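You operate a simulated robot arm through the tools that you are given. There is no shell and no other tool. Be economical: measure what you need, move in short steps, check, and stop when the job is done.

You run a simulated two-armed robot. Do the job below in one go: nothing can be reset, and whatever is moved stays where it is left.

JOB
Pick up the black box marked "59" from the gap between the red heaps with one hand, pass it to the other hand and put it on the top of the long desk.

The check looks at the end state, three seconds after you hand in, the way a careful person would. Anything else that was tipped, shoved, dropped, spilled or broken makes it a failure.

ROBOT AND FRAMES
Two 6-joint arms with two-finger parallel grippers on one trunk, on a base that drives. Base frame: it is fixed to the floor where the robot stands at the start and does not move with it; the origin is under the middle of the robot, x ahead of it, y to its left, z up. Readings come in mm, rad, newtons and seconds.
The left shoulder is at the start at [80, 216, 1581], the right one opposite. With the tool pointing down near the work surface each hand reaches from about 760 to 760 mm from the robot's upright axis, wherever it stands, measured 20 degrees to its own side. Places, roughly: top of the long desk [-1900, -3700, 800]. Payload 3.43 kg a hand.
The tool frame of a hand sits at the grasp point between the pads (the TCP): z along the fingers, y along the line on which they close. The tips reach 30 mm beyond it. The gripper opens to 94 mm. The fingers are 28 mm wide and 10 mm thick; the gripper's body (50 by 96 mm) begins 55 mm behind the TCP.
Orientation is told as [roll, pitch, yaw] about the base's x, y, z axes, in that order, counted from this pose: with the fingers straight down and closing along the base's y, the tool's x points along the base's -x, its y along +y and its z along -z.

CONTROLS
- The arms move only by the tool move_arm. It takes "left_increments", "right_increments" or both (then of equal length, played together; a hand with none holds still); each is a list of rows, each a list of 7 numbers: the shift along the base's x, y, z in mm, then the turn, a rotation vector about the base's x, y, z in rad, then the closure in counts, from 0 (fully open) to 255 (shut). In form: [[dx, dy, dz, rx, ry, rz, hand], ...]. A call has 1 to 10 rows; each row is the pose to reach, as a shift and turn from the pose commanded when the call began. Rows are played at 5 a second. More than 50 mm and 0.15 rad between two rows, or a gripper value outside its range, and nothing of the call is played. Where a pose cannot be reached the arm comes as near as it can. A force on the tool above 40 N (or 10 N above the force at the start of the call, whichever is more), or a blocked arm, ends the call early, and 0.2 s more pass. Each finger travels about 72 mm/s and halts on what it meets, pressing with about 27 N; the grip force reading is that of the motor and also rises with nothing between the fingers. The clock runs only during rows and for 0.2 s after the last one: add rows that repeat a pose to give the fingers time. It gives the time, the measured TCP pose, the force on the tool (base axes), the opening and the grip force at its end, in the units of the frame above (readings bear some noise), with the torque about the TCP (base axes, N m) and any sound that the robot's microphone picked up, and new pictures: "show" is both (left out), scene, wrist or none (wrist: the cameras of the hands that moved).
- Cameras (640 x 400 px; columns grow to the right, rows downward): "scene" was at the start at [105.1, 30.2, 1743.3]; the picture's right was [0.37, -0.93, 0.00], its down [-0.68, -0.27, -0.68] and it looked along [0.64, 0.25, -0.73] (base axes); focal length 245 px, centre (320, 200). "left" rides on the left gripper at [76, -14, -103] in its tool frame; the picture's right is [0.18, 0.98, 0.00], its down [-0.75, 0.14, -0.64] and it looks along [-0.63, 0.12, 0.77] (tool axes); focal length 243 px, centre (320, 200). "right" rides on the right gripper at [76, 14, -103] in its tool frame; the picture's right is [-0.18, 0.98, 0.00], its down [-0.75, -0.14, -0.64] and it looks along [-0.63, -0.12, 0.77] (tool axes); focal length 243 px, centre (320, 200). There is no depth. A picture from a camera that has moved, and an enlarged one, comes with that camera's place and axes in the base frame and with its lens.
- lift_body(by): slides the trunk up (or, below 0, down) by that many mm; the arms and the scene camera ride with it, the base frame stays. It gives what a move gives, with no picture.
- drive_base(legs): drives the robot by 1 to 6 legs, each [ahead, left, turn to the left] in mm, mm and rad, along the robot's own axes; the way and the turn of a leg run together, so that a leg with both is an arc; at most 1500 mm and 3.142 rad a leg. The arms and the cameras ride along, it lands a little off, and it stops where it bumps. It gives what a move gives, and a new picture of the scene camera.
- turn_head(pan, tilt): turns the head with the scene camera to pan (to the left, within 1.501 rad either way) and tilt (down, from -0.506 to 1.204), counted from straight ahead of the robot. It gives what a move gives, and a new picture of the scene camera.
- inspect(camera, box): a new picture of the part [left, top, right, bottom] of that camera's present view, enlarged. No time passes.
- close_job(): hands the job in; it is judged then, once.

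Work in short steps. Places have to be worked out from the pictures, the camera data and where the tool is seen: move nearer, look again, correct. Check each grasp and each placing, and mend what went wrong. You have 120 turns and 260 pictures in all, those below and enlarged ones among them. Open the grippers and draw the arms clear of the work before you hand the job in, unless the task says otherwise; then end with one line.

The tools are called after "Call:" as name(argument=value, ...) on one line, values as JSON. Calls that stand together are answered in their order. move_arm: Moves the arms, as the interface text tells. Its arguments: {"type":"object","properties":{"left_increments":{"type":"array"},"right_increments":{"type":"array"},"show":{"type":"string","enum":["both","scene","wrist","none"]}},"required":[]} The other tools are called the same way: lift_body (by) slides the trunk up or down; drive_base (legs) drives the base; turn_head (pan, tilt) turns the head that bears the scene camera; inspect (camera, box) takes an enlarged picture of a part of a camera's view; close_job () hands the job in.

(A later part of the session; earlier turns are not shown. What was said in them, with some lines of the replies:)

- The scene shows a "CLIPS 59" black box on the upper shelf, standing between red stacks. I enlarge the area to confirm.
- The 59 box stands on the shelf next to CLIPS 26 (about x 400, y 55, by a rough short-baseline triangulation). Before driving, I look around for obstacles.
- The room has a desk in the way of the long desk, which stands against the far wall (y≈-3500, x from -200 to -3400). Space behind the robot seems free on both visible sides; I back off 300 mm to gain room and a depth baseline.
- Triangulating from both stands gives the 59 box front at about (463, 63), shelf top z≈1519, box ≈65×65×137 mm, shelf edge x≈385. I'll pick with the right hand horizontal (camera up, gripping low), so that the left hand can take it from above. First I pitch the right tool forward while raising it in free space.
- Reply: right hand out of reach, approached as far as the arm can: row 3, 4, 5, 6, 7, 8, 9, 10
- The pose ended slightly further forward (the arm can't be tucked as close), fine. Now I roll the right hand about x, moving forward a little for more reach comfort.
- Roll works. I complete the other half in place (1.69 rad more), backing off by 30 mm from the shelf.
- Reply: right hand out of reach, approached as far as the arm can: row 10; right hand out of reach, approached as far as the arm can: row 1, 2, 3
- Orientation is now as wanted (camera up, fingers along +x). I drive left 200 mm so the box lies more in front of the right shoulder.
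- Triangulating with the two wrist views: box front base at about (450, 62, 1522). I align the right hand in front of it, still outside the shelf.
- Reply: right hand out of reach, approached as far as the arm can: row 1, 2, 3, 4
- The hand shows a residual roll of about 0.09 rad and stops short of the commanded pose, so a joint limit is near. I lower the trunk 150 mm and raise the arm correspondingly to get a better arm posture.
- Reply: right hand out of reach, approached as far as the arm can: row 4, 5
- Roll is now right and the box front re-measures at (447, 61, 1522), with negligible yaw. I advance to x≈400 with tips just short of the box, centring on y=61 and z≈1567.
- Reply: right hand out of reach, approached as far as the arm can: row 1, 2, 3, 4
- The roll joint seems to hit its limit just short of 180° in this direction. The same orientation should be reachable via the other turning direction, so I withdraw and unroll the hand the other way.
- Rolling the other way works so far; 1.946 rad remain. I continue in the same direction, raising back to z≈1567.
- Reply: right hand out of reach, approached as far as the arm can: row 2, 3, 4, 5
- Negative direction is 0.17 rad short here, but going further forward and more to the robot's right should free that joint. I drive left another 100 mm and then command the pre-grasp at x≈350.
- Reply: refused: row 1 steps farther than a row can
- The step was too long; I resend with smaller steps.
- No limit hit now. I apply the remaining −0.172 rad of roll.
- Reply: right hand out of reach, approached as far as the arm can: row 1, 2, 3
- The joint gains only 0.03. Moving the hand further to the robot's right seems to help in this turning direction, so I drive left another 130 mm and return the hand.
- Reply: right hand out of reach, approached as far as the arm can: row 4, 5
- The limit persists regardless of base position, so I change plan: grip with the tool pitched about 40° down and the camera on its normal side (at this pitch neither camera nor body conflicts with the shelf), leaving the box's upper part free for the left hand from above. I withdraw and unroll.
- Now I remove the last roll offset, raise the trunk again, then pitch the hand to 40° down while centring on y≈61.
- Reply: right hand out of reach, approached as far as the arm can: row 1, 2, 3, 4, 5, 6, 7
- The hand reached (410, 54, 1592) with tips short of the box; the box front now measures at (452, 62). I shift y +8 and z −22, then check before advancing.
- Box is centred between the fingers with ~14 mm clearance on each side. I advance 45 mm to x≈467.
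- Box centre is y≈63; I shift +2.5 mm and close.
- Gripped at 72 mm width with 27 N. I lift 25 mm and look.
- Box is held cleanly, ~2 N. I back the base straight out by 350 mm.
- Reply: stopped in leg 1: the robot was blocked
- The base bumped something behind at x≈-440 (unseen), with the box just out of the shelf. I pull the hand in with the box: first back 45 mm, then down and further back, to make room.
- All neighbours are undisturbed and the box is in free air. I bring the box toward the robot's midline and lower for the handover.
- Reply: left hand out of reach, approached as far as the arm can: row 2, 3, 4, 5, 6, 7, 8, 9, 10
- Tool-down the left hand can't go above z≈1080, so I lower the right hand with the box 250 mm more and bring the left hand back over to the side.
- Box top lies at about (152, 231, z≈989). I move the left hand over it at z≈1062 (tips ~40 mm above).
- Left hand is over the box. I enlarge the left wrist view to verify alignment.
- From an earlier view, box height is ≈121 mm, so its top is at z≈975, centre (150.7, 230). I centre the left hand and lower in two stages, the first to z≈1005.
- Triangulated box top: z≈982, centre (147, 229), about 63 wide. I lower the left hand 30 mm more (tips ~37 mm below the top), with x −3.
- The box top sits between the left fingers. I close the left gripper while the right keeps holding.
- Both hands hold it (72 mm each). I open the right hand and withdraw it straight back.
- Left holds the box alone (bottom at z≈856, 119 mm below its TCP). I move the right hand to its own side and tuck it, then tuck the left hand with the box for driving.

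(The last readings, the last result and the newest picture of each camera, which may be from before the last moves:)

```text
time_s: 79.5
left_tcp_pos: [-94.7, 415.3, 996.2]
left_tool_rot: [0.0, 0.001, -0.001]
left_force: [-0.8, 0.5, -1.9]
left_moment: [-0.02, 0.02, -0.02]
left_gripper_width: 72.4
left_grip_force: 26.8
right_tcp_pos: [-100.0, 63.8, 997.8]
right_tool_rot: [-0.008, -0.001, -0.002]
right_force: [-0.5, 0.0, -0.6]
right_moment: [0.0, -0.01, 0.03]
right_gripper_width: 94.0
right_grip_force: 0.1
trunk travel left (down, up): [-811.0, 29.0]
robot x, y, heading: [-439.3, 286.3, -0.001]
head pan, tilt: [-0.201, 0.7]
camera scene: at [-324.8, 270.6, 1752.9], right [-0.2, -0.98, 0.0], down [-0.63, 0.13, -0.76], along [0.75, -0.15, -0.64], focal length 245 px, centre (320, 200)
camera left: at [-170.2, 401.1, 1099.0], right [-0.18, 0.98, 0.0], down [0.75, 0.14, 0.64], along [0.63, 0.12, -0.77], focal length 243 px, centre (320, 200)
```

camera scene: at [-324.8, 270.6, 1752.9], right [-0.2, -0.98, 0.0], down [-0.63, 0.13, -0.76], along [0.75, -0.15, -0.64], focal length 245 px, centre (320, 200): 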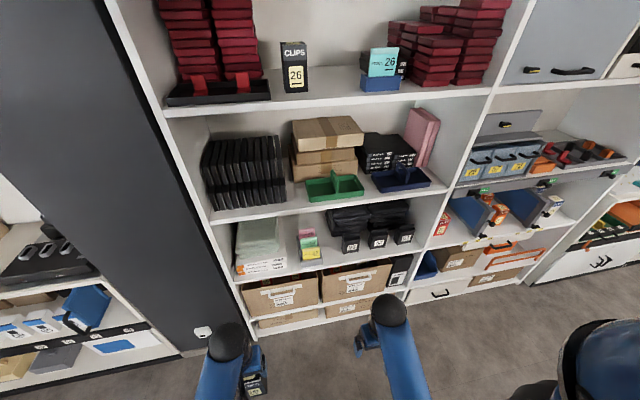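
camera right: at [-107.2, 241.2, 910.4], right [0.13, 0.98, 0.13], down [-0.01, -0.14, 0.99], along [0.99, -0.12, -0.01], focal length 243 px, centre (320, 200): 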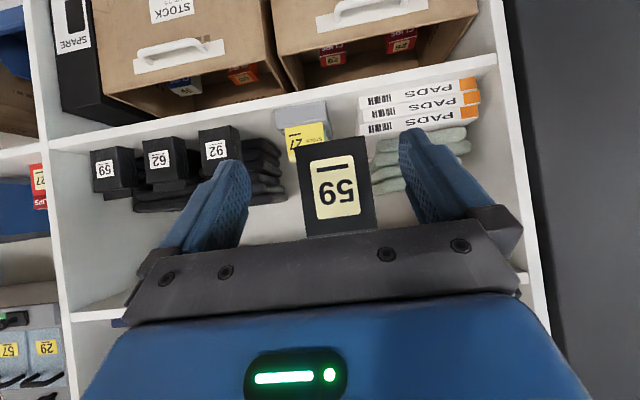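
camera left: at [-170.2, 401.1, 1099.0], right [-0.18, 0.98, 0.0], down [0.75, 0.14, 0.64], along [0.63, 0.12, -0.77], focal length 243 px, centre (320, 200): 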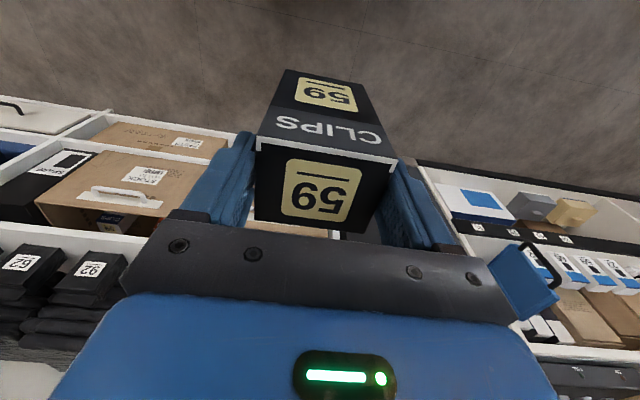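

Box held securely at the left. I drive ahead 250 mm off the unseen obstacle and sidestep right 500 mm, then look around.

Call:
drive_base(legs=[[200, 0, 0], [0, -600, 0]])

Call:
turn_head(pan=-1.5, tilt=0.5)

Call:
turn_head(pan=1.5, tilt=0.5)

```text
time_s: 84.1
left_tcp_pos: [106.0, -176.6, 995.0]
left_tool_rot: [-0.003, 0.0, 0.008]
left_force: [1.6, 0.3, -2.5]
left_moment: [0.0, 0.01, -0.02]
left_gripper_width: 72.0
left_grip_force: 27.5
right_tcp_pos: [102.8, -528.3, 996.5]
right_tool_rot: [-0.01, -0.001, 0.011]
right_force: [-0.2, -0.2, 0.0]
right_moment: [-0.03, 0.0, -0.01]
right_gripper_width: 93.9
right_grip_force: 0.1
trunk travel left (down, up): [-811.0, 29.0]
robot x, y, heading: [-236.7, -306.6, 0.004]
head pan, tilt: [-0.201, 0.7]
camera scene: at [-124.5, -322.7, 1753.0], right [-0.19, -0.98, 0.0], down [-0.63, 0.12, -0.77], along [0.75, -0.15, -0.64], focal length 245 px, centre (320, 200)
```

scene: 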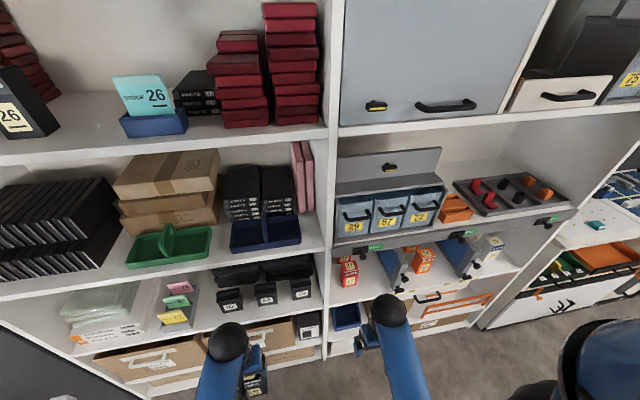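

```text
time_s: 85.6
left_tcp_pos: [104.5, -179.1, 995.9]
left_tool_rot: [-0.001, 0.001, 0.007]
left_force: [-0.6, 0.4, -2.2]
left_moment: [0.01, 0.03, -0.02]
left_gripper_width: 72.2
left_grip_force: 27.1
right_tcp_pos: [101.7, -529.9, 996.4]
right_tool_rot: [-0.008, -0.001, 0.011]
right_force: [0.1, 0.6, -0.6]
right_moment: [0.0, -0.02, 0.0]
right_gripper_width: 93.9
right_grip_force: 0.1
trunk travel left (down, up): [-811.0, 29.0]
robot x, y, heading: [-237.8, -311.0, 0.001]
head pan, tilt: [-1.499, 0.499]
camera scene: at [-200.7, -399.7, 1770.6], right [-1.0, -0.08, 0.0], down [-0.04, 0.48, -0.88], along [0.07, -0.88, -0.48], focal length 245 px, centre (320, 200)
```

scene: 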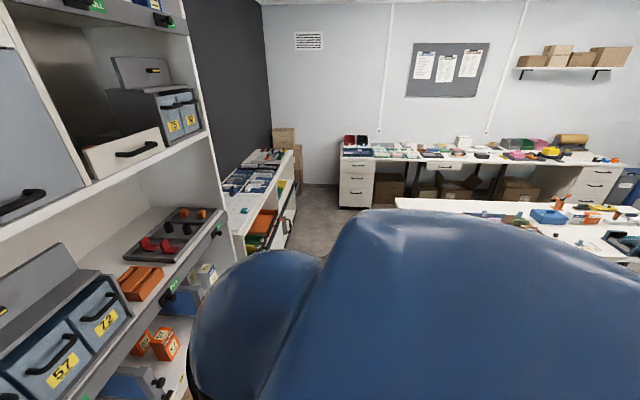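

```text
time_s: 88.2
left_tcp_pos: [104.6, -178.6, 995.4]
left_tool_rot: [0.0, 0.0, 0.008]
left_force: [-0.6, 0.5, -2.0]
left_moment: [-0.03, 0.02, 0.0]
left_gripper_width: 72.2
left_grip_force: 26.5
right_tcp_pos: [101.8, -529.4, 996.6]
right_tool_rot: [-0.009, -0.002, 0.01]
right_force: [-0.3, 0.1, 0.6]
right_moment: [0.0, 0.01, 0.01]
right_gripper_width: 94.0
right_grip_force: 0.0
trunk travel left (down, up): [-811.0, 29.0]
robot x, y, heading: [-237.5, -313.7, 0.004]
head pan, tilt: [1.499, 0.499]
camera scene: at [-202.0, -218.0, 1770.7], right [1.0, -0.06, 0.0], down [-0.03, -0.48, -0.88], along [0.06, 0.88, -0.48], focal length 245 px, centre (320, 200)
```

scene: 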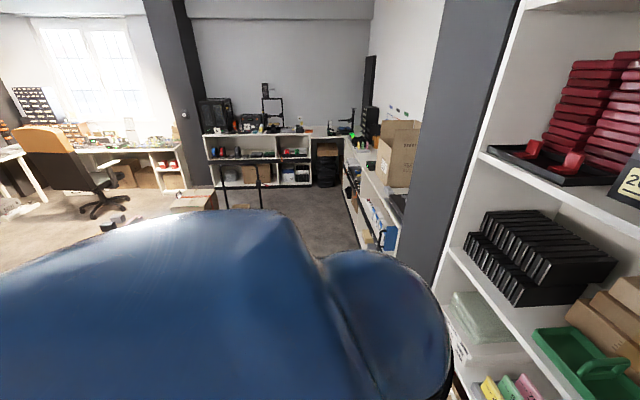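

The corridor between the cabinet side (x≳350) and the middle desk (x≲-720) leads to the long desk (front edge y≈-3330). I turn right 90° in place and look ahead.

Call:
drive_base(legs=[[0, 0, -1.571]])

Call:
turn_head(pan=0, tilt=0.35)

Call:
turn_head(pan=-0.9, tilt=0.4)

```text
time_s: 92.4
left_tcp_pos: [-111.4, -655.8, 994.5]
left_tool_rot: [0.0, 0.001, -1.574]
left_force: [-0.4, -0.2, -1.3]
left_moment: [0.02, 0.02, 0.01]
left_gripper_width: 72.2
left_grip_force: 26.9
right_tcp_pos: [-462.1, -648.7, 995.9]
right_tool_rot: [-0.01, -0.002, -1.569]
right_force: [0.6, 0.7, -0.6]
right_moment: [0.01, -0.01, 0.0]
right_gripper_width: 94.1
right_grip_force: 0.1
trunk travel left (down, up): [-811.0, 29.0]
robot x, y, heading: [-236.8, -308.5, -1.577]
head pan, tilt: [1.499, 0.499]
camera scene: at [-147.4, -346.4, 1770.6], right [-0.08, -1.0, 0.0], down [-0.48, 0.04, -0.88], along [0.88, -0.07, -0.48], focal length 245 px, centre (320, 200)
```

scene: 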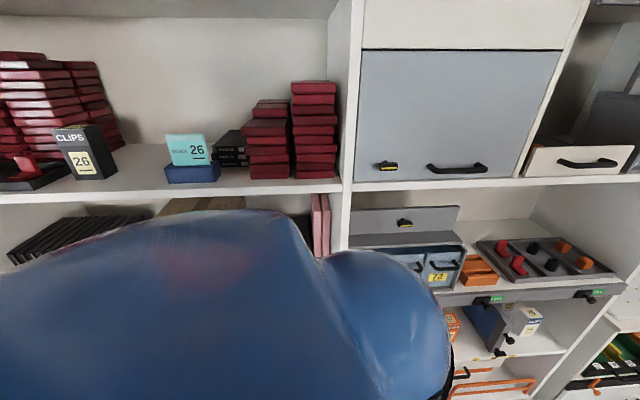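

```text
time_s: 94.0
left_tcp_pos: [-111.4, -656.0, 994.6]
left_tool_rot: [0.0, 0.002, -1.575]
left_force: [0.0, 0.2, -2.3]
left_moment: [0.01, 0.0, -0.02]
left_gripper_width: 72.3
left_grip_force: 26.7
right_tcp_pos: [-463.0, -648.5, 996.2]
right_tool_rot: [-0.008, 0.0, -1.569]
right_force: [0.5, 0.4, -0.1]
right_moment: [-0.05, -0.04, 0.01]
right_gripper_width: 94.1
right_grip_force: 0.0
trunk travel left (down, up): [-811.0, 29.0]
robot x, y, heading: [-236.0, -312.2, -1.576]
head pan, tilt: [0.0, 0.351]
camera scene: at [-238.7, -432.7, 1784.3], right [-1.0, 0.0, 0.0], down [0.0, 0.34, -0.94], along [0.0, -0.94, -0.34], focal length 245 px, centre (320, 200)
```

scene: 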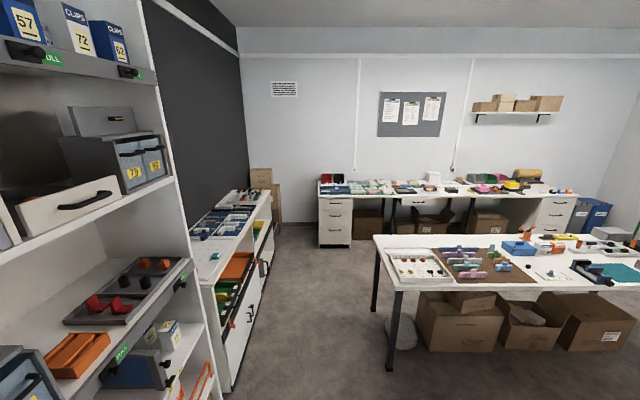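

```text
time_s: 95.2
left_tcp_pos: [-112.5, -655.9, 996.5]
left_tool_rot: [0.0, 0.0, -1.574]
left_force: [-0.4, 0.9, -2.9]
left_moment: [0.04, -0.04, -0.01]
left_gripper_width: 72.0
left_grip_force: 26.8
right_tcp_pos: [-462.5, -648.8, 997.2]
right_tool_rot: [-0.009, -0.003, -1.571]
right_force: [0.2, -0.5, 0.0]
right_moment: [0.05, -0.04, 0.01]
right_gripper_width: 93.9
right_grip_force: 0.0
trunk travel left (down, up): [-811.0, 29.0]
robot x, y, heading: [-239.3, -310.0, -1.568]
head pan, tilt: [-0.901, 0.4]
camera scene: at [-311.2, -396.8, 1779.8], right [-0.62, 0.79, 0.0], down [0.31, 0.24, -0.92], along [-0.72, -0.57, -0.39], focal length 245 px, centre (320, 200)
```

scene: 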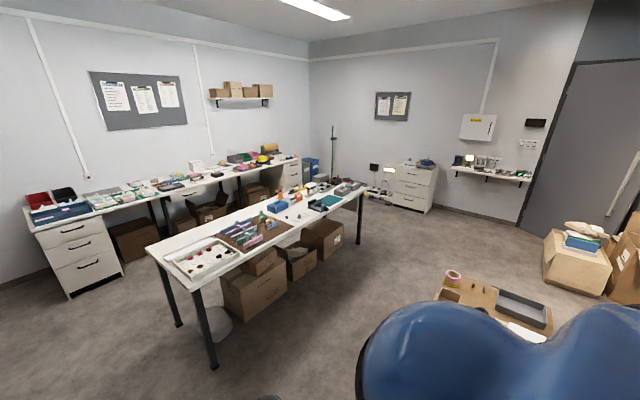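

The path is clear: middle desk's left edge is at x≈-670, low shelf at x≈385. I drive forward along x≈-150 towards the long desk.

Call:
drive_base(legs=[[0, 90, 0], [1500, 0, 0]])

Call:
turn_head(pan=-0.35, tilt=0.4)

Call:
inspect(camera="scene", box=[160, 100, 480, 300])

```text
time_s: 103.4
left_tcp_pos: [-55.1, -2172.0, 996.1]
left_tool_rot: [-0.001, -0.001, -1.598]
left_force: [0.8, -0.3, -2.6]
left_moment: [-0.02, -0.01, 0.01]
left_gripper_width: 72.1
left_grip_force: 27.0
right_tcp_pos: [-406.3, -2155.9, 997.4]
right_tool_rot: [-0.008, -0.002, -1.595]
right_force: [0.5, -0.1, 0.2]
right_moment: [0.03, 0.01, 0.01]
right_gripper_width: 94.0
right_grip_force: 0.1
trunk travel left (down, up): [-811.0, 29.0]
robot x, y, heading: [-174.1, -1827.6, -1.598]
head pan, tilt: [-0.901, 0.4]
camera scene: at [-247.9, -1907.9, 1779.9], right [-0.6, 0.8, 0.0], down [0.31, 0.23, -0.92], along [-0.74, -0.55, -0.39], focal length 245 px, centre (320, 200)
```

scene: 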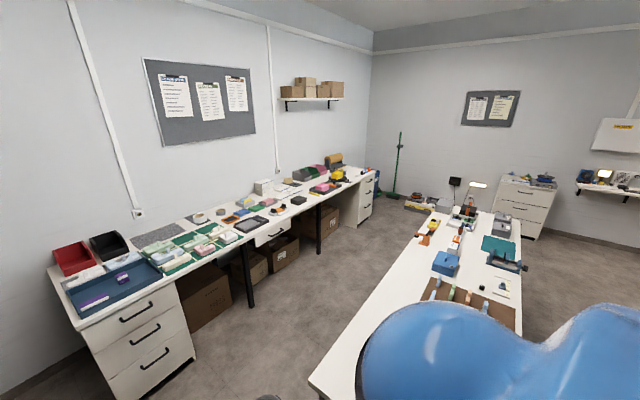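

```text
time_s: 104.4
left_tcp_pos: [-55.2, -2172.6, 995.5]
left_tool_rot: [-0.001, 0.001, -1.598]
left_force: [-0.1, 0.5, -2.0]
left_moment: [-0.02, -0.01, 0.0]
left_gripper_width: 72.3
left_grip_force: 27.1
right_tcp_pos: [-404.8, -2157.5, 996.0]
right_tool_rot: [-0.01, 0.0, -1.595]
right_force: [-0.7, 0.2, 0.2]
right_moment: [-0.03, -0.03, 0.01]
right_gripper_width: 94.0
right_grip_force: 0.1
trunk travel left (down, up): [-811.0, 29.0]
robot x, y, heading: [-174.5, -1824.2, -1.602]
head pan, tilt: [-0.351, 0.4]
camera scene: at [-208.0, -1939.9, 1779.8], right [-0.93, 0.37, 0.0], down [0.14, 0.36, -0.92], along [-0.34, -0.86, -0.39], focal length 245 px, centre (320, 200)
```

scene: 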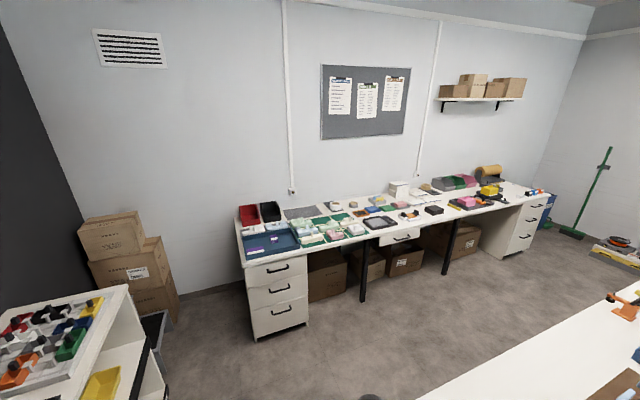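

```text
2.00 times, centred on (320, 200) of scene
camera zoom: at [-208.0, -1939.9, 1779.8], right [-0.93, 0.37, 0.0], down [0.14, 0.36, -0.92], along [-0.34, -0.86, -0.39], focal length 490 px, centre (320, 200)
```

zoom: 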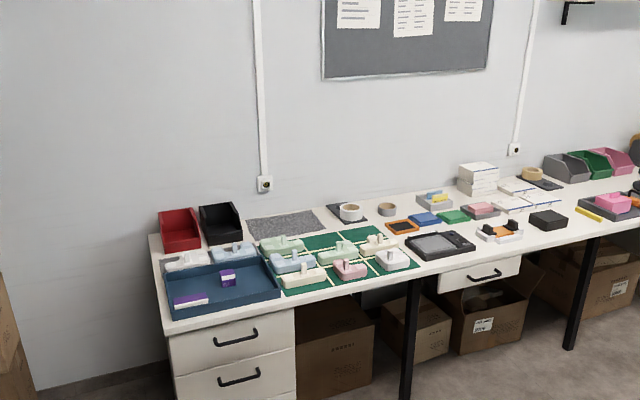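

The long desk's front edge is y≈-3260 and the gap to the middle desk's back edge (y≈-2375) is ~885 mm. A free strip seems to be near x≈-1530. I drive into the gap at y≈-2740 and look at the desk.

Call:
drive_base(legs=[[0, 0, 0.03], [915, 0, 0]])

Call:
turn_head(pan=-1.0, tilt=0.5)

Call:
turn_head(pan=-1.5, tilt=0.6)

```text
time_s: 109.5
left_tcp_pos: [-34.0, -3071.7, 996.6]
left_tool_rot: [0.001, -0.002, -1.558]
left_force: [0.5, -0.1, -2.0]
left_moment: [0.0, -0.03, 0.0]
left_gripper_width: 72.3
left_grip_force: 27.5
right_tcp_pos: [-384.2, -3070.8, 997.3]
right_tool_rot: [-0.007, -0.002, -1.555]
right_force: [0.1, -0.1, -0.4]
right_moment: [-0.02, 0.01, -0.03]
right_gripper_width: 93.8
right_grip_force: 0.1
trunk travel left (down, up): [-811.0, 29.0]
robot x, y, heading: [-165.8, -2730.9, -1.554]
head pan, tilt: [-0.351, 0.4]
camera scene: at [-195.9, -2845.0, 1779.9], right [-0.94, 0.33, 0.0], down [0.13, 0.37, -0.92], along [-0.3, -0.87, -0.39], focal length 245 px, centre (320, 200)
```

scene: 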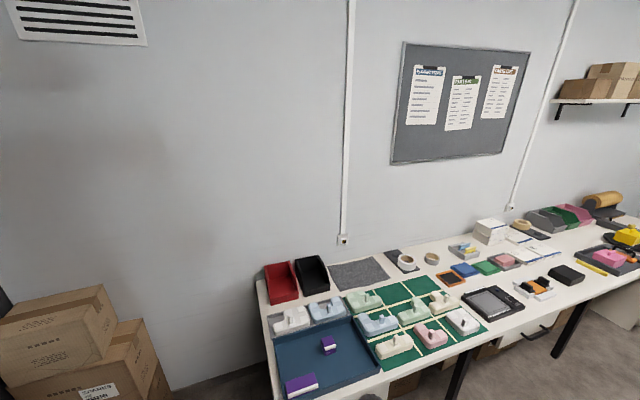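

```text
time_s: 110.6
left_tcp_pos: [-33.1, -3073.6, 995.8]
left_tool_rot: [-0.001, 0.0, -1.558]
left_force: [0.3, -0.2, -2.3]
left_moment: [0.01, -0.01, 0.02]
left_gripper_width: 71.9
left_grip_force: 26.8
right_tcp_pos: [-383.4, -3072.5, 996.2]
right_tool_rot: [-0.01, -0.001, -1.555]
right_force: [0.0, -0.2, 0.7]
right_moment: [-0.01, -0.02, 0.02]
right_gripper_width: 93.9
right_grip_force: 0.1
trunk travel left (down, up): [-811.0, 29.0]
robot x, y, heading: [-167.2, -2729.8, -1.557]
head pan, tilt: [-1.0, 0.499]
camera scene: at [-241.2, -2809.8, 1770.6], right [-0.55, 0.83, 0.0], down [0.4, 0.26, -0.88], along [-0.73, -0.48, -0.48], focal length 245 px, centre (320, 200)
```

scene: 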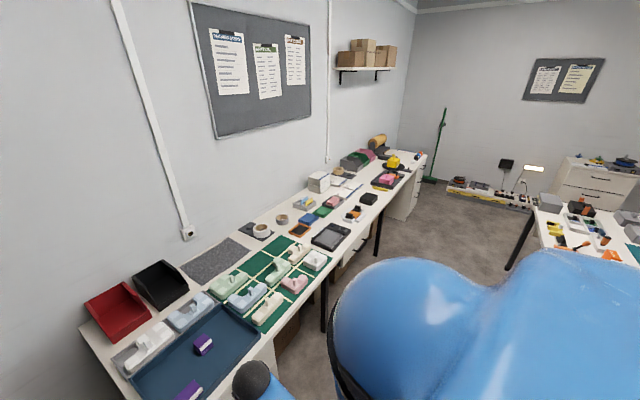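

```text
time_s: 111.5
left_tcp_pos: [-33.1, -3073.2, 995.3]
left_tool_rot: [-0.001, 0.0, -1.557]
left_force: [0.6, 0.8, -1.3]
left_moment: [0.01, 0.01, 0.02]
left_gripper_width: 72.2
left_grip_force: 27.2
right_tcp_pos: [-384.4, -3072.7, 996.9]
right_tool_rot: [-0.008, -0.001, -1.554]
right_force: [-1.0, 0.5, -0.6]
right_moment: [-0.02, -0.01, -0.01]
right_gripper_width: 94.2
right_grip_force: 0.0
trunk travel left (down, up): [-811.0, 29.0]
robot x, y, heading: [-166.7, -2731.2, -1.558]
head pan, tilt: [-1.499, 0.6]
camera scene: at [-253.3, -2766.7, 1761.6], right [-0.09, 1.0, 0.0], down [0.56, 0.05, -0.83], along [-0.82, -0.07, -0.56], focal length 245 px, centre (320, 200)
```

scene: 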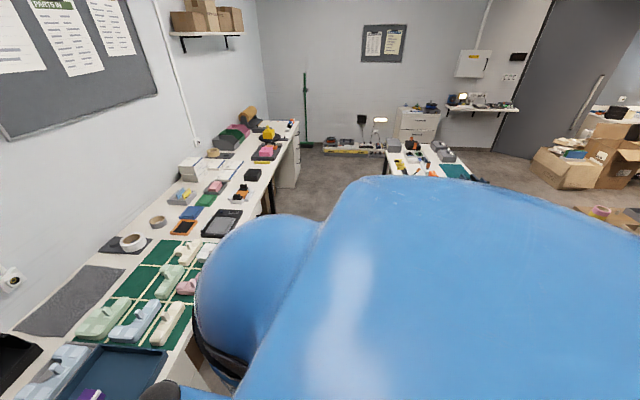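

The gap is clear. I sidestep right about 1150 mm.

Call:
drive_base(legs=[[0, 0, -0.014], [0, -1150, 0]])

Call:
turn_head(pan=0, tilt=0.6)

```text
time_s: 117.8
left_tcp_pos: [-1209.7, -3068.6, 994.6]
left_tool_rot: [0.001, 0.0, -1.583]
left_force: [0.8, 0.4, -2.3]
left_moment: [0.03, 0.02, 0.0]
left_gripper_width: 72.2
left_grip_force: 26.8
right_tcp_pos: [-1561.8, -3058.9, 997.1]
right_tool_rot: [-0.01, -0.001, -1.581]
right_force: [0.4, -0.1, -0.7]
right_moment: [0.01, 0.05, 0.01]
right_gripper_width: 94.0
right_grip_force: 0.1
trunk travel left (down, up): [-811.0, 29.0]
robot x, y, heading: [-1339.1, -2719.7, -1.584]
head pan, tilt: [-1.499, 0.6]
camera scene: at [-1422.4, -2757.3, 1761.7], right [-0.06, 1.0, 0.0], down [0.56, 0.03, -0.83], along [-0.82, -0.05, -0.56], focal length 245 px, centre (320, 200)
```

scene: 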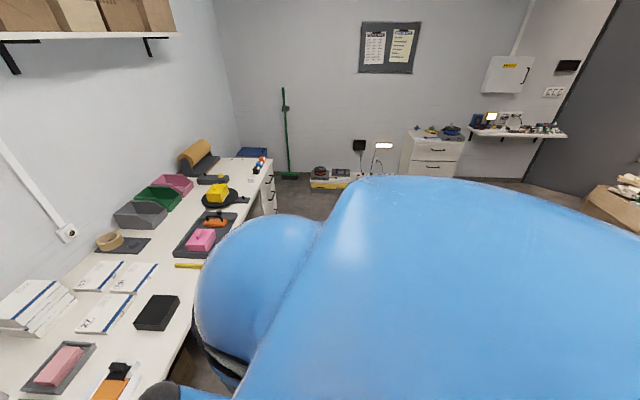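

```text
time_s: 119.4
left_tcp_pos: [-1211.5, -3069.2, 994.9]
left_tool_rot: [0.001, -0.001, -1.581]
left_force: [0.2, 0.3, -1.8]
left_moment: [-0.02, 0.03, 0.02]
left_gripper_width: 72.2
left_grip_force: 26.7
right_tcp_pos: [-1562.7, -3059.1, 997.7]
right_tool_rot: [-0.009, -0.002, -1.579]
right_force: [0.2, 0.1, 0.0]
right_moment: [0.02, 0.02, -0.01]
right_gripper_width: 93.9
right_grip_force: 0.0
trunk travel left (down, up): [-811.0, 29.0]
robot x, y, heading: [-1332.8, -2721.3, -1.581]
head pan, tilt: [0.0, 0.6]
camera scene: at [-1336.9, -2840.4, 1761.6], right [-1.0, 0.01, 0.0], down [0.01, 0.57, -0.82], along [-0.01, -0.82, -0.57], focal length 245 px, centre (320, 200)
```

scene: 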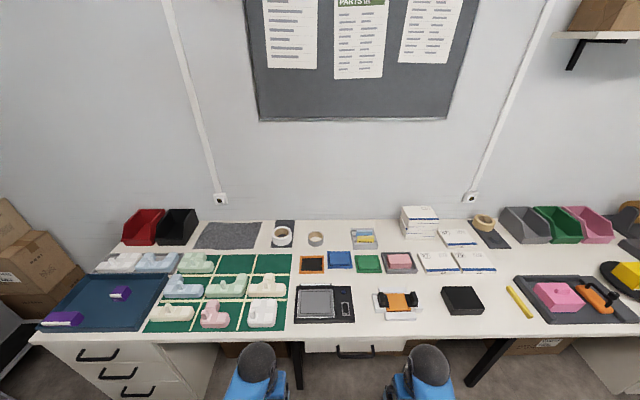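

The desk view shows a clear spot between the black box and the yellow rod, at about (-2100, -3412). I sidestep right 870 mm and ahead 60 mm to put it in front of the left hand.

Call:
drive_base(legs=[[0, 0, 0.01], [0, -870, 0], [60, 0, 0]])

Call:
turn_head(pan=0.1, tilt=0.85)

```text
time_s: 124.8
left_tcp_pos: [-2067.0, -3118.3, 998.5]
left_tool_rot: [0.001, -0.01, -1.567]
left_force: [-0.4, 0.1, -1.9]
left_moment: [-0.06, 0.01, 0.02]
left_gripper_width: 72.1
left_grip_force: 27.5
right_tcp_pos: [-2418.0, -3113.8, 1000.3]
right_tool_rot: [-0.008, -0.011, -1.563]
right_force: [-0.1, 0.3, 0.2]
right_moment: [-0.07, 0.0, 0.01]
right_gripper_width: 94.1
right_grip_force: 0.2
trunk travel left (down, up): [-811.0, 29.0]
robot x, y, heading: [-2195.6, -2782.1, -1.57]
head pan, tilt: [0.0, 0.6]
camera scene: at [-2195.7, -2884.1, 1762.8], right [-1.0, -0.01, 0.0], down [0.0, 0.56, -0.83], along [0.0, -0.83, -0.56], focal length 245 px, centre (320, 200)
```

scene: 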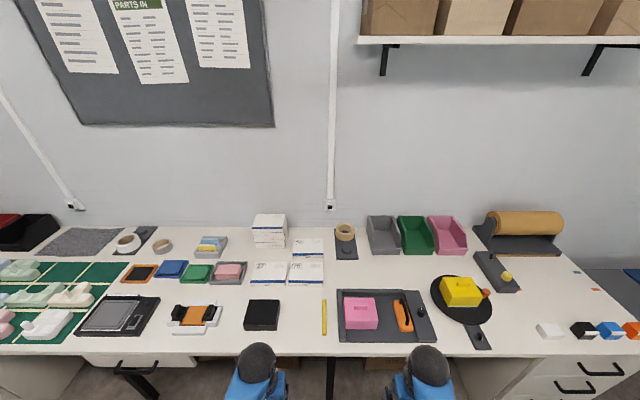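

```text
time_s: 125.6
left_tcp_pos: [-2066.9, -3123.9, 995.9]
left_tool_rot: [0.001, -0.002, -1.566]
left_force: [0.3, 0.3, -2.6]
left_moment: [0.0, -0.01, 0.0]
left_gripper_width: 72.2
left_grip_force: 27.5
right_tcp_pos: [-2417.5, -3120.7, 996.8]
right_tool_rot: [-0.009, -0.001, -1.562]
right_force: [-0.3, 0.6, 0.4]
right_moment: [-0.02, -0.03, 0.02]
right_gripper_width: 94.1
right_grip_force: 0.1
trunk travel left (down, up): [-811.0, 29.0]
robot x, y, heading: [-2196.5, -2782.3, -1.567]
head pan, tilt: [0.099, 0.85]
camera scene: at [-2188.4, -2885.8, 1741.0], right [-0.99, -0.1, 0.0], down [-0.08, 0.75, -0.66], along [0.07, -0.66, -0.75], focal length 245 px, centre (320, 200)
```

scene: 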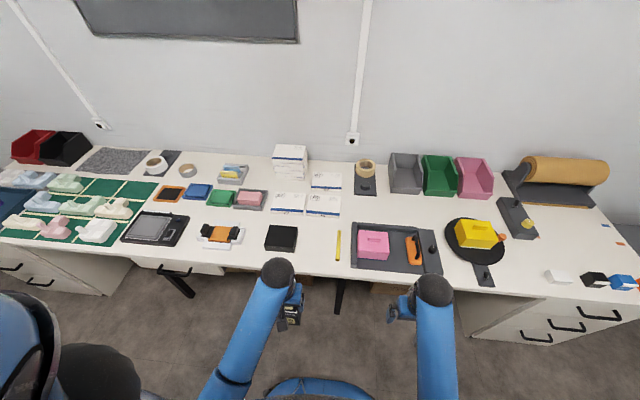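

I judge the desk top at z≈790–800, black box's right edge at x≈-2032, rod at x≈-2205; placing target (-2117, -3415). I move the left hand there at the present height (box bottom ~80 mm above the desk).

Call:
move_arm(left_increments=[[-25, -20, 0, 0, 0, 0, 255], [-50, -50, 0, 0, 0, 0, 255], [-50, -95, 0, 0, 0, 0, 255], [-50, -140, 0, 0, 0, 0, 255], [-50, -185, 0, 0, 0, 0, 255], [-50, -230, 0, 0, 0, 0, 255], [-50, -270, 0, 0, 0, 0, 255], [-50, -291, 0, 0, 0, 0, 255], [-50, -291, 0, 0, 0, 0, 255]])

Call:
inspect(camera="scene", box=[220, 170, 420, 295])

```text
time_s: 127.6
left_tcp_pos: [-2117.2, -3417.3, 995.5]
left_tool_rot: [-0.001, 0.001, -1.566]
left_force: [0.0, -0.6, -1.9]
left_moment: [0.0, 0.0, 0.02]
left_gripper_width: 72.0
left_grip_force: 27.4
right_tcp_pos: [-2417.7, -3121.2, 996.8]
right_tool_rot: [-0.008, 0.0, -1.562]
right_force: [0.5, 0.3, -0.5]
right_moment: [0.0, 0.01, 0.02]
right_gripper_width: 94.0
right_grip_force: 0.0
trunk travel left (down, up): [-811.0, 29.0]
robot x, y, heading: [-2202.0, -2782.4, -1.564]
head pan, tilt: [0.099, 0.85]
camera scene: at [-2188.8, -2888.8, 1740.7], right [-0.99, -0.1, 0.0], down [-0.08, 0.75, -0.66], along [0.07, -0.66, -0.75], focal length 245 px, centre (320, 200)
camera left: at [-2130.7, -3340.7, 1098.7], right [0.98, 0.19, 0.0], down [0.14, -0.75, 0.64], along [0.12, -0.63, -0.77], focal length 243 px, centre (320, 200)
```

scene: 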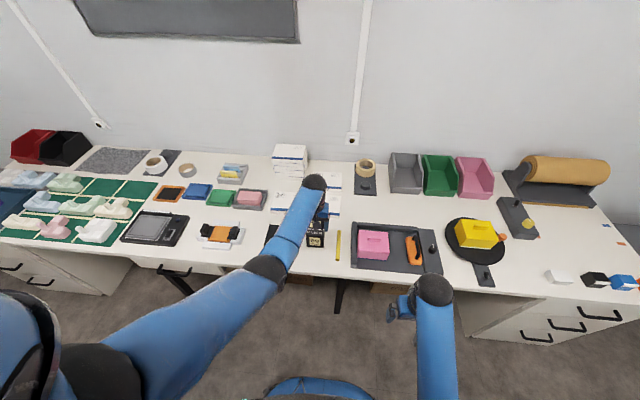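
left: 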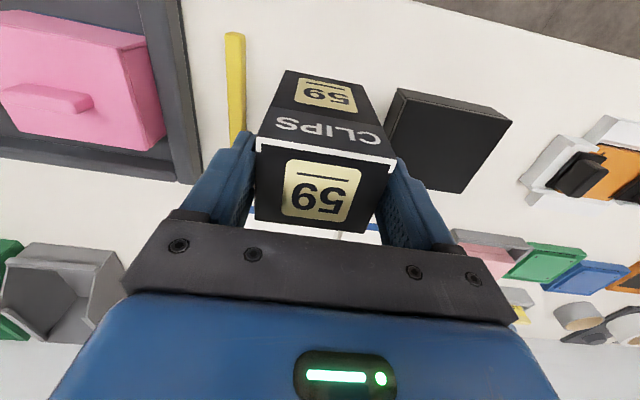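

```text
3.20 times, centred on (320, 232) of scene
camera zoom: at [-2188.8, -2888.8, 1740.7], right [-0.99, -0.1, 0.0], down [-0.08, 0.75, -0.66], along [0.07, -0.66, -0.75], focal length 783 px, centre (320, 96)
```

zoom: 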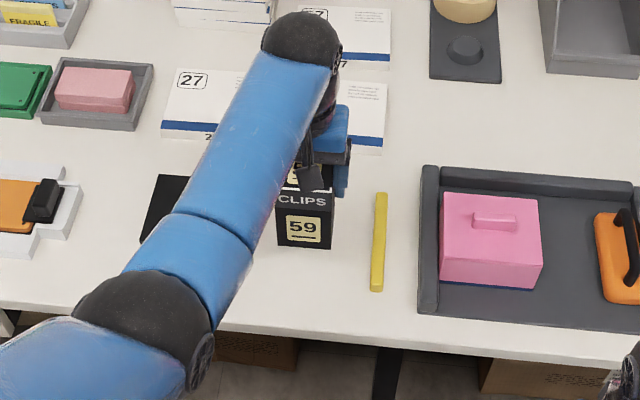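

Clearances are good (≈55 mm to the rod, ≈70 mm to the black box). I lower 65 mm first.

Call:
move_arm(left_increments=[[0, 2, -20, 0, 0, 0, 255], [0, 2, -40, 0, 0, 0, 255], [0, 2, -55, 0, 0, 0, 255], [0, 2, -65, 0, 0, 0, 255], [0, 2, -65, 0, 0, 0, 255]], show="scene")

Call:
inspect(camera="scene", box=[280, 210, 380, 272])

```text
time_s: 128.8
left_tcp_pos: [-2118.8, -3414.8, 928.6]
left_tool_rot: [0.003, 0.001, -1.565]
left_force: [-1.2, 0.2, -1.6]
left_moment: [0.01, 0.01, 0.0]
left_gripper_width: 72.3
left_grip_force: 27.7
right_tcp_pos: [-2418.4, -3122.5, 997.6]
right_tool_rot: [-0.009, 0.0, -1.562]
right_force: [-0.4, 0.6, -0.2]
right_moment: [-0.01, -0.02, 0.02]
right_gripper_width: 94.0
right_grip_force: 0.1
trunk travel left (down, up): [-811.0, 29.0]
robot x, y, heading: [-2198.8, -2778.7, -1.567]
head pan, tilt: [0.099, 0.85]
camera scene: at [-2188.9, -2889.6, 1740.6], right [-0.99, -0.1, 0.0], down [-0.08, 0.75, -0.66], along [0.07, -0.66, -0.75], focal length 245 px, centre (320, 200)
```

scene: 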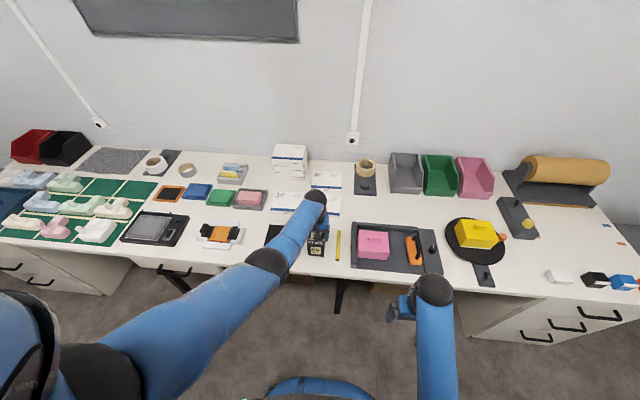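

```text
6.40 times, centred on (330, 241) of scene
camera zoom: at [-2188.9, -2889.6, 1740.6], right [-0.99, -0.1, 0.0], down [-0.08, 0.75, -0.66], along [0.07, -0.66, -0.75], focal length 1566 px, centre (256, -62)
```

zoom: 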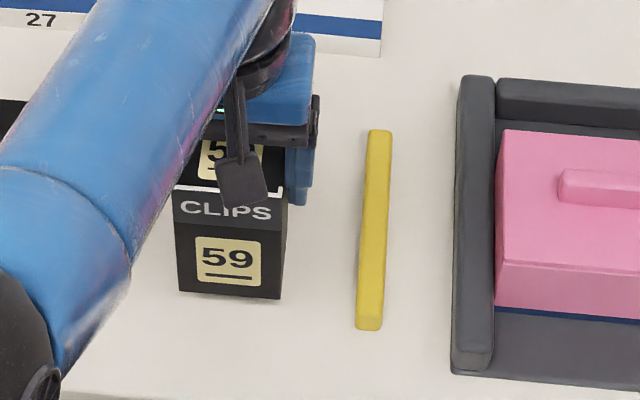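

Still free (weight unchanged). I lower in small steps, watching the force.

Call:
move_arm(left_increments=[[0, 0, -3, 0, 0, 0, 255], [0, 0, -6, 0, 0, 0, 255], [0, 0, -6, 0, 0, 0, 255]], show="none")

Call:
move_arm(left_increments=[[0, 0, -2, 0, 0, 0, 255], [0, 0, -4, 0, 0, 0, 255], [0, 0, -4, 0, 0, 0, 255]], show="none")

```text
time_s: 129.6
left_tcp_pos: [-2117.5, -3416.3, 923.7]
left_tool_rot: [-0.001, 0.001, -1.566]
left_force: [-0.5, -0.7, -1.8]
left_moment: [-0.01, 0.0, -0.04]
left_gripper_width: 71.9
left_grip_force: 26.6
right_tcp_pos: [-2417.6, -3122.2, 997.6]
right_tool_rot: [-0.01, 0.001, -1.562]
right_force: [-0.2, 0.1, -0.3]
right_moment: [0.02, -0.02, -0.01]
right_gripper_width: 94.1
right_grip_force: 0.2
trunk travel left (down, up): [-811.0, 29.0]
robot x, y, heading: [-2198.5, -2780.2, -1.566]
head pan, tilt: [0.099, 0.85]
```

```text
time_s: 130.4
left_tcp_pos: [-2118.5, -3414.3, 920.7]
left_tool_rot: [0.001, 0.0, -1.566]
left_force: [-0.7, 0.2, -3.0]
left_moment: [0.02, -0.01, -0.01]
left_gripper_width: 72.2
left_grip_force: 27.7
right_tcp_pos: [-2419.7, -3123.4, 996.6]
right_tool_rot: [-0.008, 0.0, -1.562]
right_force: [-0.1, 0.4, 0.0]
right_moment: [0.0, -0.02, 0.0]
right_gripper_width: 94.1
right_grip_force: 0.0
trunk travel left (down, up): [-811.0, 29.0]
robot x, y, heading: [-2196.1, -2785.4, -1.566]
head pan, tilt: [0.099, 0.85]
```

Still no contact (bottom near z≈801). I continue in 2 mm steps.

Call:
move_arm(left_increments=[[0, 0, -2, 0, 0, 0, 255], [0, 0, -4, 0, 0, 0, 255], [0, 0, -4, 0, 0, 0, 255]], show="none")

Call:
move_arm(left_increments=[[0, 0, -1.5, 0, 0, 0, 255], [0, 0, -3, 0, 0, 0, 255], [0, 0, -3, 0, 0, 0, 255]], show="none")

Call:
inspect(camera="scene", box=[280, 210, 380, 272])

```text
time_s: 131.2
left_tcp_pos: [-2118.7, -3414.5, 915.2]
left_tool_rot: [0.001, 0.001, -1.566]
left_force: [0.1, 0.9, -2.4]
left_moment: [0.02, 0.02, 0.0]
left_gripper_width: 72.2
left_grip_force: 27.0
right_tcp_pos: [-2418.0, -3122.6, 997.0]
right_tool_rot: [-0.009, 0.0, -1.562]
right_force: [0.9, -0.5, 0.3]
right_moment: [-0.02, 0.02, 0.0]
right_gripper_width: 93.9
right_grip_force: 0.0
trunk travel left (down, up): [-811.0, 29.0]
robot x, y, heading: [-2200.9, -2782.9, -1.561]
head pan, tilt: [0.099, 0.85]
```

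```text
time_s: 132.0
left_tcp_pos: [-2117.4, -3414.5, 912.7]
left_tool_rot: [0.0, 0.0, -1.566]
left_force: [0.2, -0.3, -2.1]
left_moment: [0.01, 0.02, 0.02]
left_gripper_width: 72.2
left_grip_force: 27.0
right_tcp_pos: [-2418.4, -3121.2, 996.3]
right_tool_rot: [-0.009, -0.001, -1.561]
right_force: [0.3, 0.4, -0.3]
right_moment: [-0.02, 0.03, -0.04]
right_gripper_width: 94.0
right_grip_force: 0.1
trunk travel left (down, up): [-811.0, 29.0]
robot x, y, heading: [-2199.1, -2781.3, -1.566]
head pan, tilt: [0.099, 0.85]
```

```text
6.40 times, centred on (330, 241) of scene
camera zoom: at [-2188.9, -2889.6, 1740.6], right [-0.99, -0.1, 0.0], down [-0.08, 0.75, -0.66], along [0.07, -0.66, -0.75], focal length 1566 px, centre (256, -62)
```

zoom: 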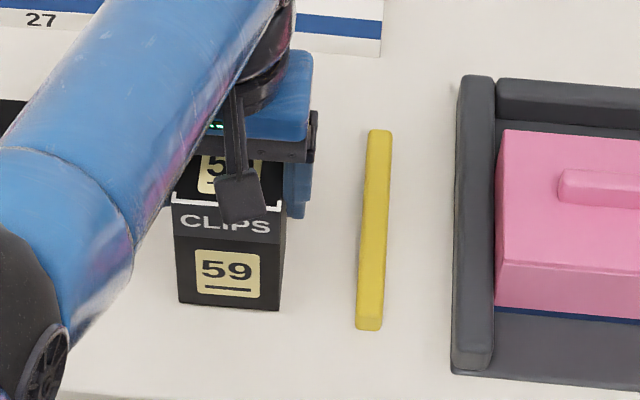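

No contact yet; I continue downward in small guarded steps.

Call:
move_arm(left_increments=[[0, 0, -1.5, 0, 0, 0, 255], [0, 0, -3, 0, 0, 0, 255], [0, 0, -3, 0, 0, 0, 255]], show="none")

Call:
move_arm(left_increments=[[0, 0, -1.5, 0, 0, 0, 255], [0, 0, -3, 0, 0, 0, 255], [0, 0, -3, 0, 0, 0, 255]], show="none")

```text
time_s: 132.8
left_tcp_pos: [-2117.6, -3414.9, 910.1]
left_tool_rot: [0.001, -0.001, -1.565]
left_force: [0.1, 1.1, -2.4]
left_moment: [0.01, 0.03, -0.01]
left_gripper_width: 72.4
left_grip_force: 27.6
right_tcp_pos: [-2418.3, -3121.3, 996.9]
right_tool_rot: [-0.008, 0.0, -1.561]
right_force: [0.3, 0.4, -0.3]
right_moment: [0.0, -0.01, -0.03]
right_gripper_width: 93.9
right_grip_force: 0.1
trunk travel left (down, up): [-811.0, 29.0]
robot x, y, heading: [-2198.1, -2779.1, -1.564]
head pan, tilt: [0.099, 0.85]
```

```text
time_s: 133.6
left_tcp_pos: [-2117.0, -3416.2, 908.5]
left_tool_rot: [-0.001, 0.002, -1.565]
left_force: [-1.3, -0.3, -2.0]
left_moment: [0.01, 0.0, -0.01]
left_gripper_width: 72.2
left_grip_force: 26.8
right_tcp_pos: [-2418.1, -3122.2, 996.8]
right_tool_rot: [-0.008, 0.0, -1.562]
right_force: [1.1, 0.4, -0.6]
right_moment: [-0.02, -0.01, 0.01]
right_gripper_width: 93.8
right_grip_force: 0.1
trunk travel left (down, up): [-811.0, 29.0]
robot x, y, heading: [-2196.5, -2782.5, -1.566]
head pan, tilt: [0.099, 0.85]
```

Still hanging free; I continue and look through the wrist camera.

Call:
move_arm(left_increments=[[0, 0, -2, 0, 0, 0, 255], [0, 0, -4, 0, 0, 0, 255], [0, 0, -4, 0, 0, 0, 255]], show="wrist")

```text
time_s: 134.4
left_tcp_pos: [-2117.2, -3416.4, 902.5]
left_tool_rot: [-0.001, -0.001, -1.565]
left_force: [-0.3, -0.4, 1.4]
left_moment: [-0.09, -0.18, 0.02]
left_gripper_width: 72.3
left_grip_force: 26.6
right_tcp_pos: [-2417.6, -3123.0, 995.7]
right_tool_rot: [-0.008, 0.002, -1.563]
right_force: [-0.9, 0.3, 0.5]
right_moment: [0.02, 0.0, 0.02]
right_gripper_width: 93.7
right_grip_force: 0.1
trunk travel left (down, up): [-811.0, 29.0]
robot x, y, heading: [-2197.5, -2783.6, -1.565]
head pan, tilt: [0.099, 0.85]
camera left: at [-2132.0, -3339.2, 1007.2], right [0.98, 0.19, 0.0], down [0.14, -0.75, 0.64], along [0.12, -0.63, -0.77], focal length 243 px, centre (320, 200)
```

left: 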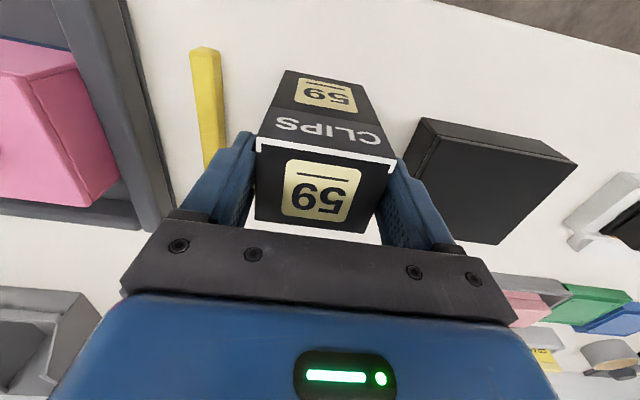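

Contact: the vertical force changed from −2 to +1.4 N. I press 1.5 mm more to seat it, then check.

Call:
move_arm(left_increments=[[0, 0, -1, 0, 0, 0, 255], [0, 0, -1.5, 0, 0, 0, 255], [0, 0, -1.5, 0, 0, 0, 255]], show="none")

```text
time_s: 135.2
left_tcp_pos: [-2116.8, -3416.3, 903.8]
left_tool_rot: [0.001, -0.004, -1.565]
left_force: [1.4, -0.1, 12.6]
left_moment: [-0.45, -0.62, 0.03]
left_gripper_width: 72.2
left_grip_force: 26.8
right_tcp_pos: [-2419.1, -3120.1, 996.7]
right_tool_rot: [-0.008, 0.0, -1.562]
right_force: [-0.2, 0.4, 1.3]
right_moment: [-0.03, 0.04, -0.03]
right_gripper_width: 94.0
right_grip_force: 0.0
trunk travel left (down, up): [-811.0, 29.0]
robot x, y, heading: [-2199.9, -2781.2, -1.564]
head pan, tilt: [0.099, 0.85]
```

Firm contact (12 N). I ease up 1 mm, then open and let it settle.

Call:
move_arm(left_increments=[[0, 0, 1, 0, 0, 0, 255], [0, 0, 1, 0, 0, 0, 100], [0, 0, 1, 0, 0, 0, 0], [0, 0, 1, 0, 0, 0, 0], [0, 0, 1, 0, 0, 0, 0]], show="both")

```text
time_s: 136.4
left_tcp_pos: [-2117.7, -3415.2, 901.6]
left_tool_rot: [0.001, -0.001, -1.565]
left_force: [0.5, -0.3, -1.3]
left_moment: [0.02, 0.02, 0.02]
left_gripper_width: 94.0
left_grip_force: 0.1
right_tcp_pos: [-2418.3, -3122.2, 995.9]
right_tool_rot: [-0.008, 0.001, -1.562]
right_force: [-0.5, 0.0, 0.4]
right_moment: [-0.03, -0.01, -0.03]
right_gripper_width: 94.1
right_grip_force: 0.0
trunk travel left (down, up): [-811.0, 29.0]
robot x, y, heading: [-2200.3, -2780.8, -1.563]
head pan, tilt: [0.099, 0.85]
camera scene: at [-2188.9, -2888.9, 1740.7], right [-0.99, -0.1, 0.0], down [-0.08, 0.75, -0.66], along [0.07, -0.66, -0.75], focal length 245 px, centre (320, 200)
camera left: at [-2132.1, -3338.8, 1005.6], right [0.98, 0.19, 0.0], down [0.14, -0.75, 0.64], along [0.12, -0.63, -0.77], focal length 243 px, centre (320, 200)
```

scene: 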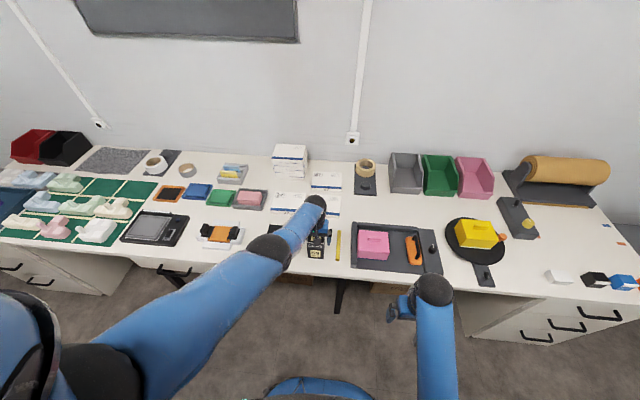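
left: 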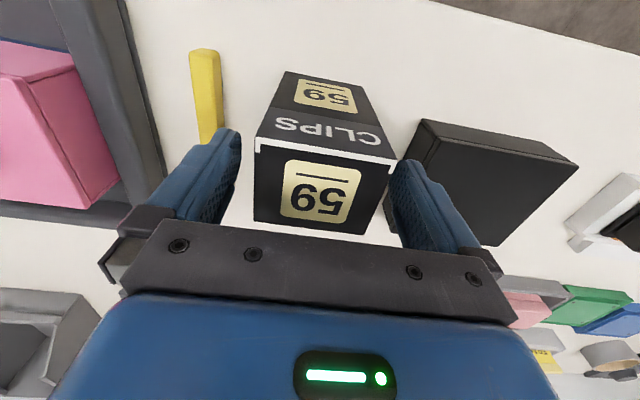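

The box stands by itself, released. I lift the left hand straight up 110 mm, then draw it back toward the robot.

Call:
move_arm(left_increments=[[0, 0, 20, 0, 0, 0, 0], [0, 0, 50, 0, 0, 0, 0], [0, 0, 85, 0, 0, 0, 0], [0, 0, 115, 0, 0, 0, 0], [10, 45, 115, 0, 0, 0, 0], [20, 90, 115, 0, 0, 0, 0], [30, 135, 115, 0, 0, 0, 0], [40, 180, 115, 0, 0, 0, 0], [50, 225, 115, 0, 0, 0, 0], [50, 270, 115, 0, 0, 0, 0]])

Call:
inspect(camera="scene", box=[230, 190, 430, 315])

```text
time_s: 138.6
left_tcp_pos: [-2065.9, -3140.5, 1013.4]
left_tool_rot: [0.001, -0.005, -1.565]
left_force: [0.0, -0.4, 0.0]
left_moment: [-0.01, -0.01, 0.01]
left_gripper_width: 93.9
left_grip_force: 0.0
left hand out of reach, approached as far as the arm can: row 9, 10
right_tcp_pos: [-2417.5, -3121.1, 996.9]
right_tool_rot: [-0.008, -0.001, -1.561]
right_force: [0.1, 0.2, 0.3]
right_moment: [-0.03, 0.01, -0.02]
right_gripper_width: 94.2
right_grip_force: 0.0
trunk travel left (down, up): [-811.0, 29.0]
robot x, y, heading: [-2198.1, -2782.5, -1.566]
head pan, tilt: [0.099, 0.85]
camera scene: at [-2188.5, -2886.3, 1740.9], right [-0.99, -0.1, 0.0], down [-0.08, 0.75, -0.66], along [0.07, -0.66, -0.75], focal length 245 px, centre (320, 200)
camera left: at [-2080.8, -3063.9, 1115.9], right [0.98, 0.19, 0.0], down [0.15, -0.75, 0.65], along [0.12, -0.63, -0.76], focal length 243 px, centre (320, 200)
```

scene: 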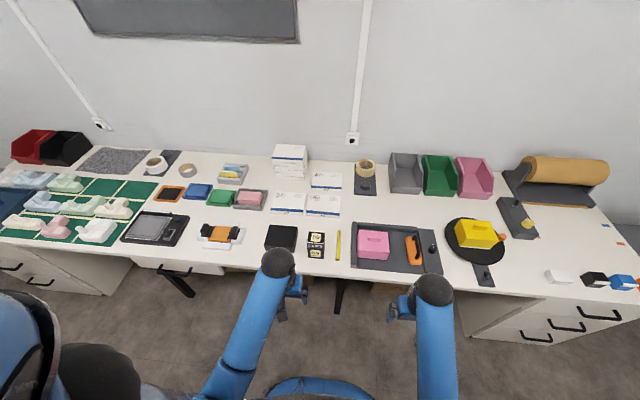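
left: 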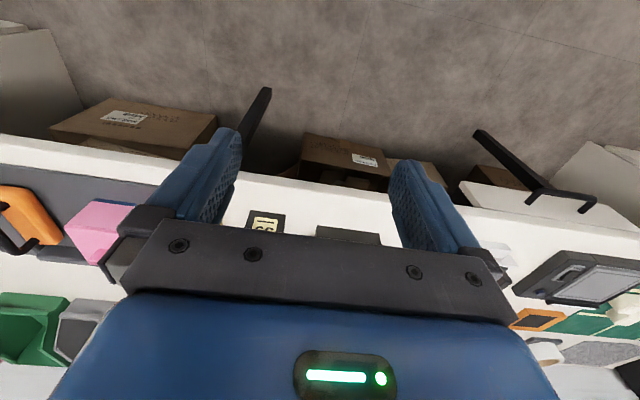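

```text
3.20 times, centred on (330, 252) of scene
camera zoom: at [-2188.5, -2886.3, 1740.9], right [-0.99, -0.1, 0.0], down [-0.08, 0.75, -0.66], along [0.07, -0.66, -0.75], focal length 783 px, centre (288, 32)
```

zoom: 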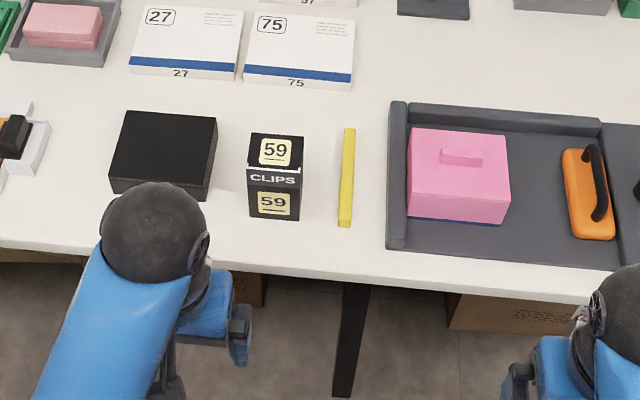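

The box stands upright on the long desk with nothing around it disturbed. Both grippers are open and clear of the desk, so I hand in.

Call:
close_job()

```text
The job is handed in.
```

The black box marked "59" was picked up with the right hand, passed to the left, and now stands upright on the long desk. Nothing on the shelf or the desk was disturbed, but while backing away from the shelf the base bumped something unseen behind it. I couldn't see whether that object moved.
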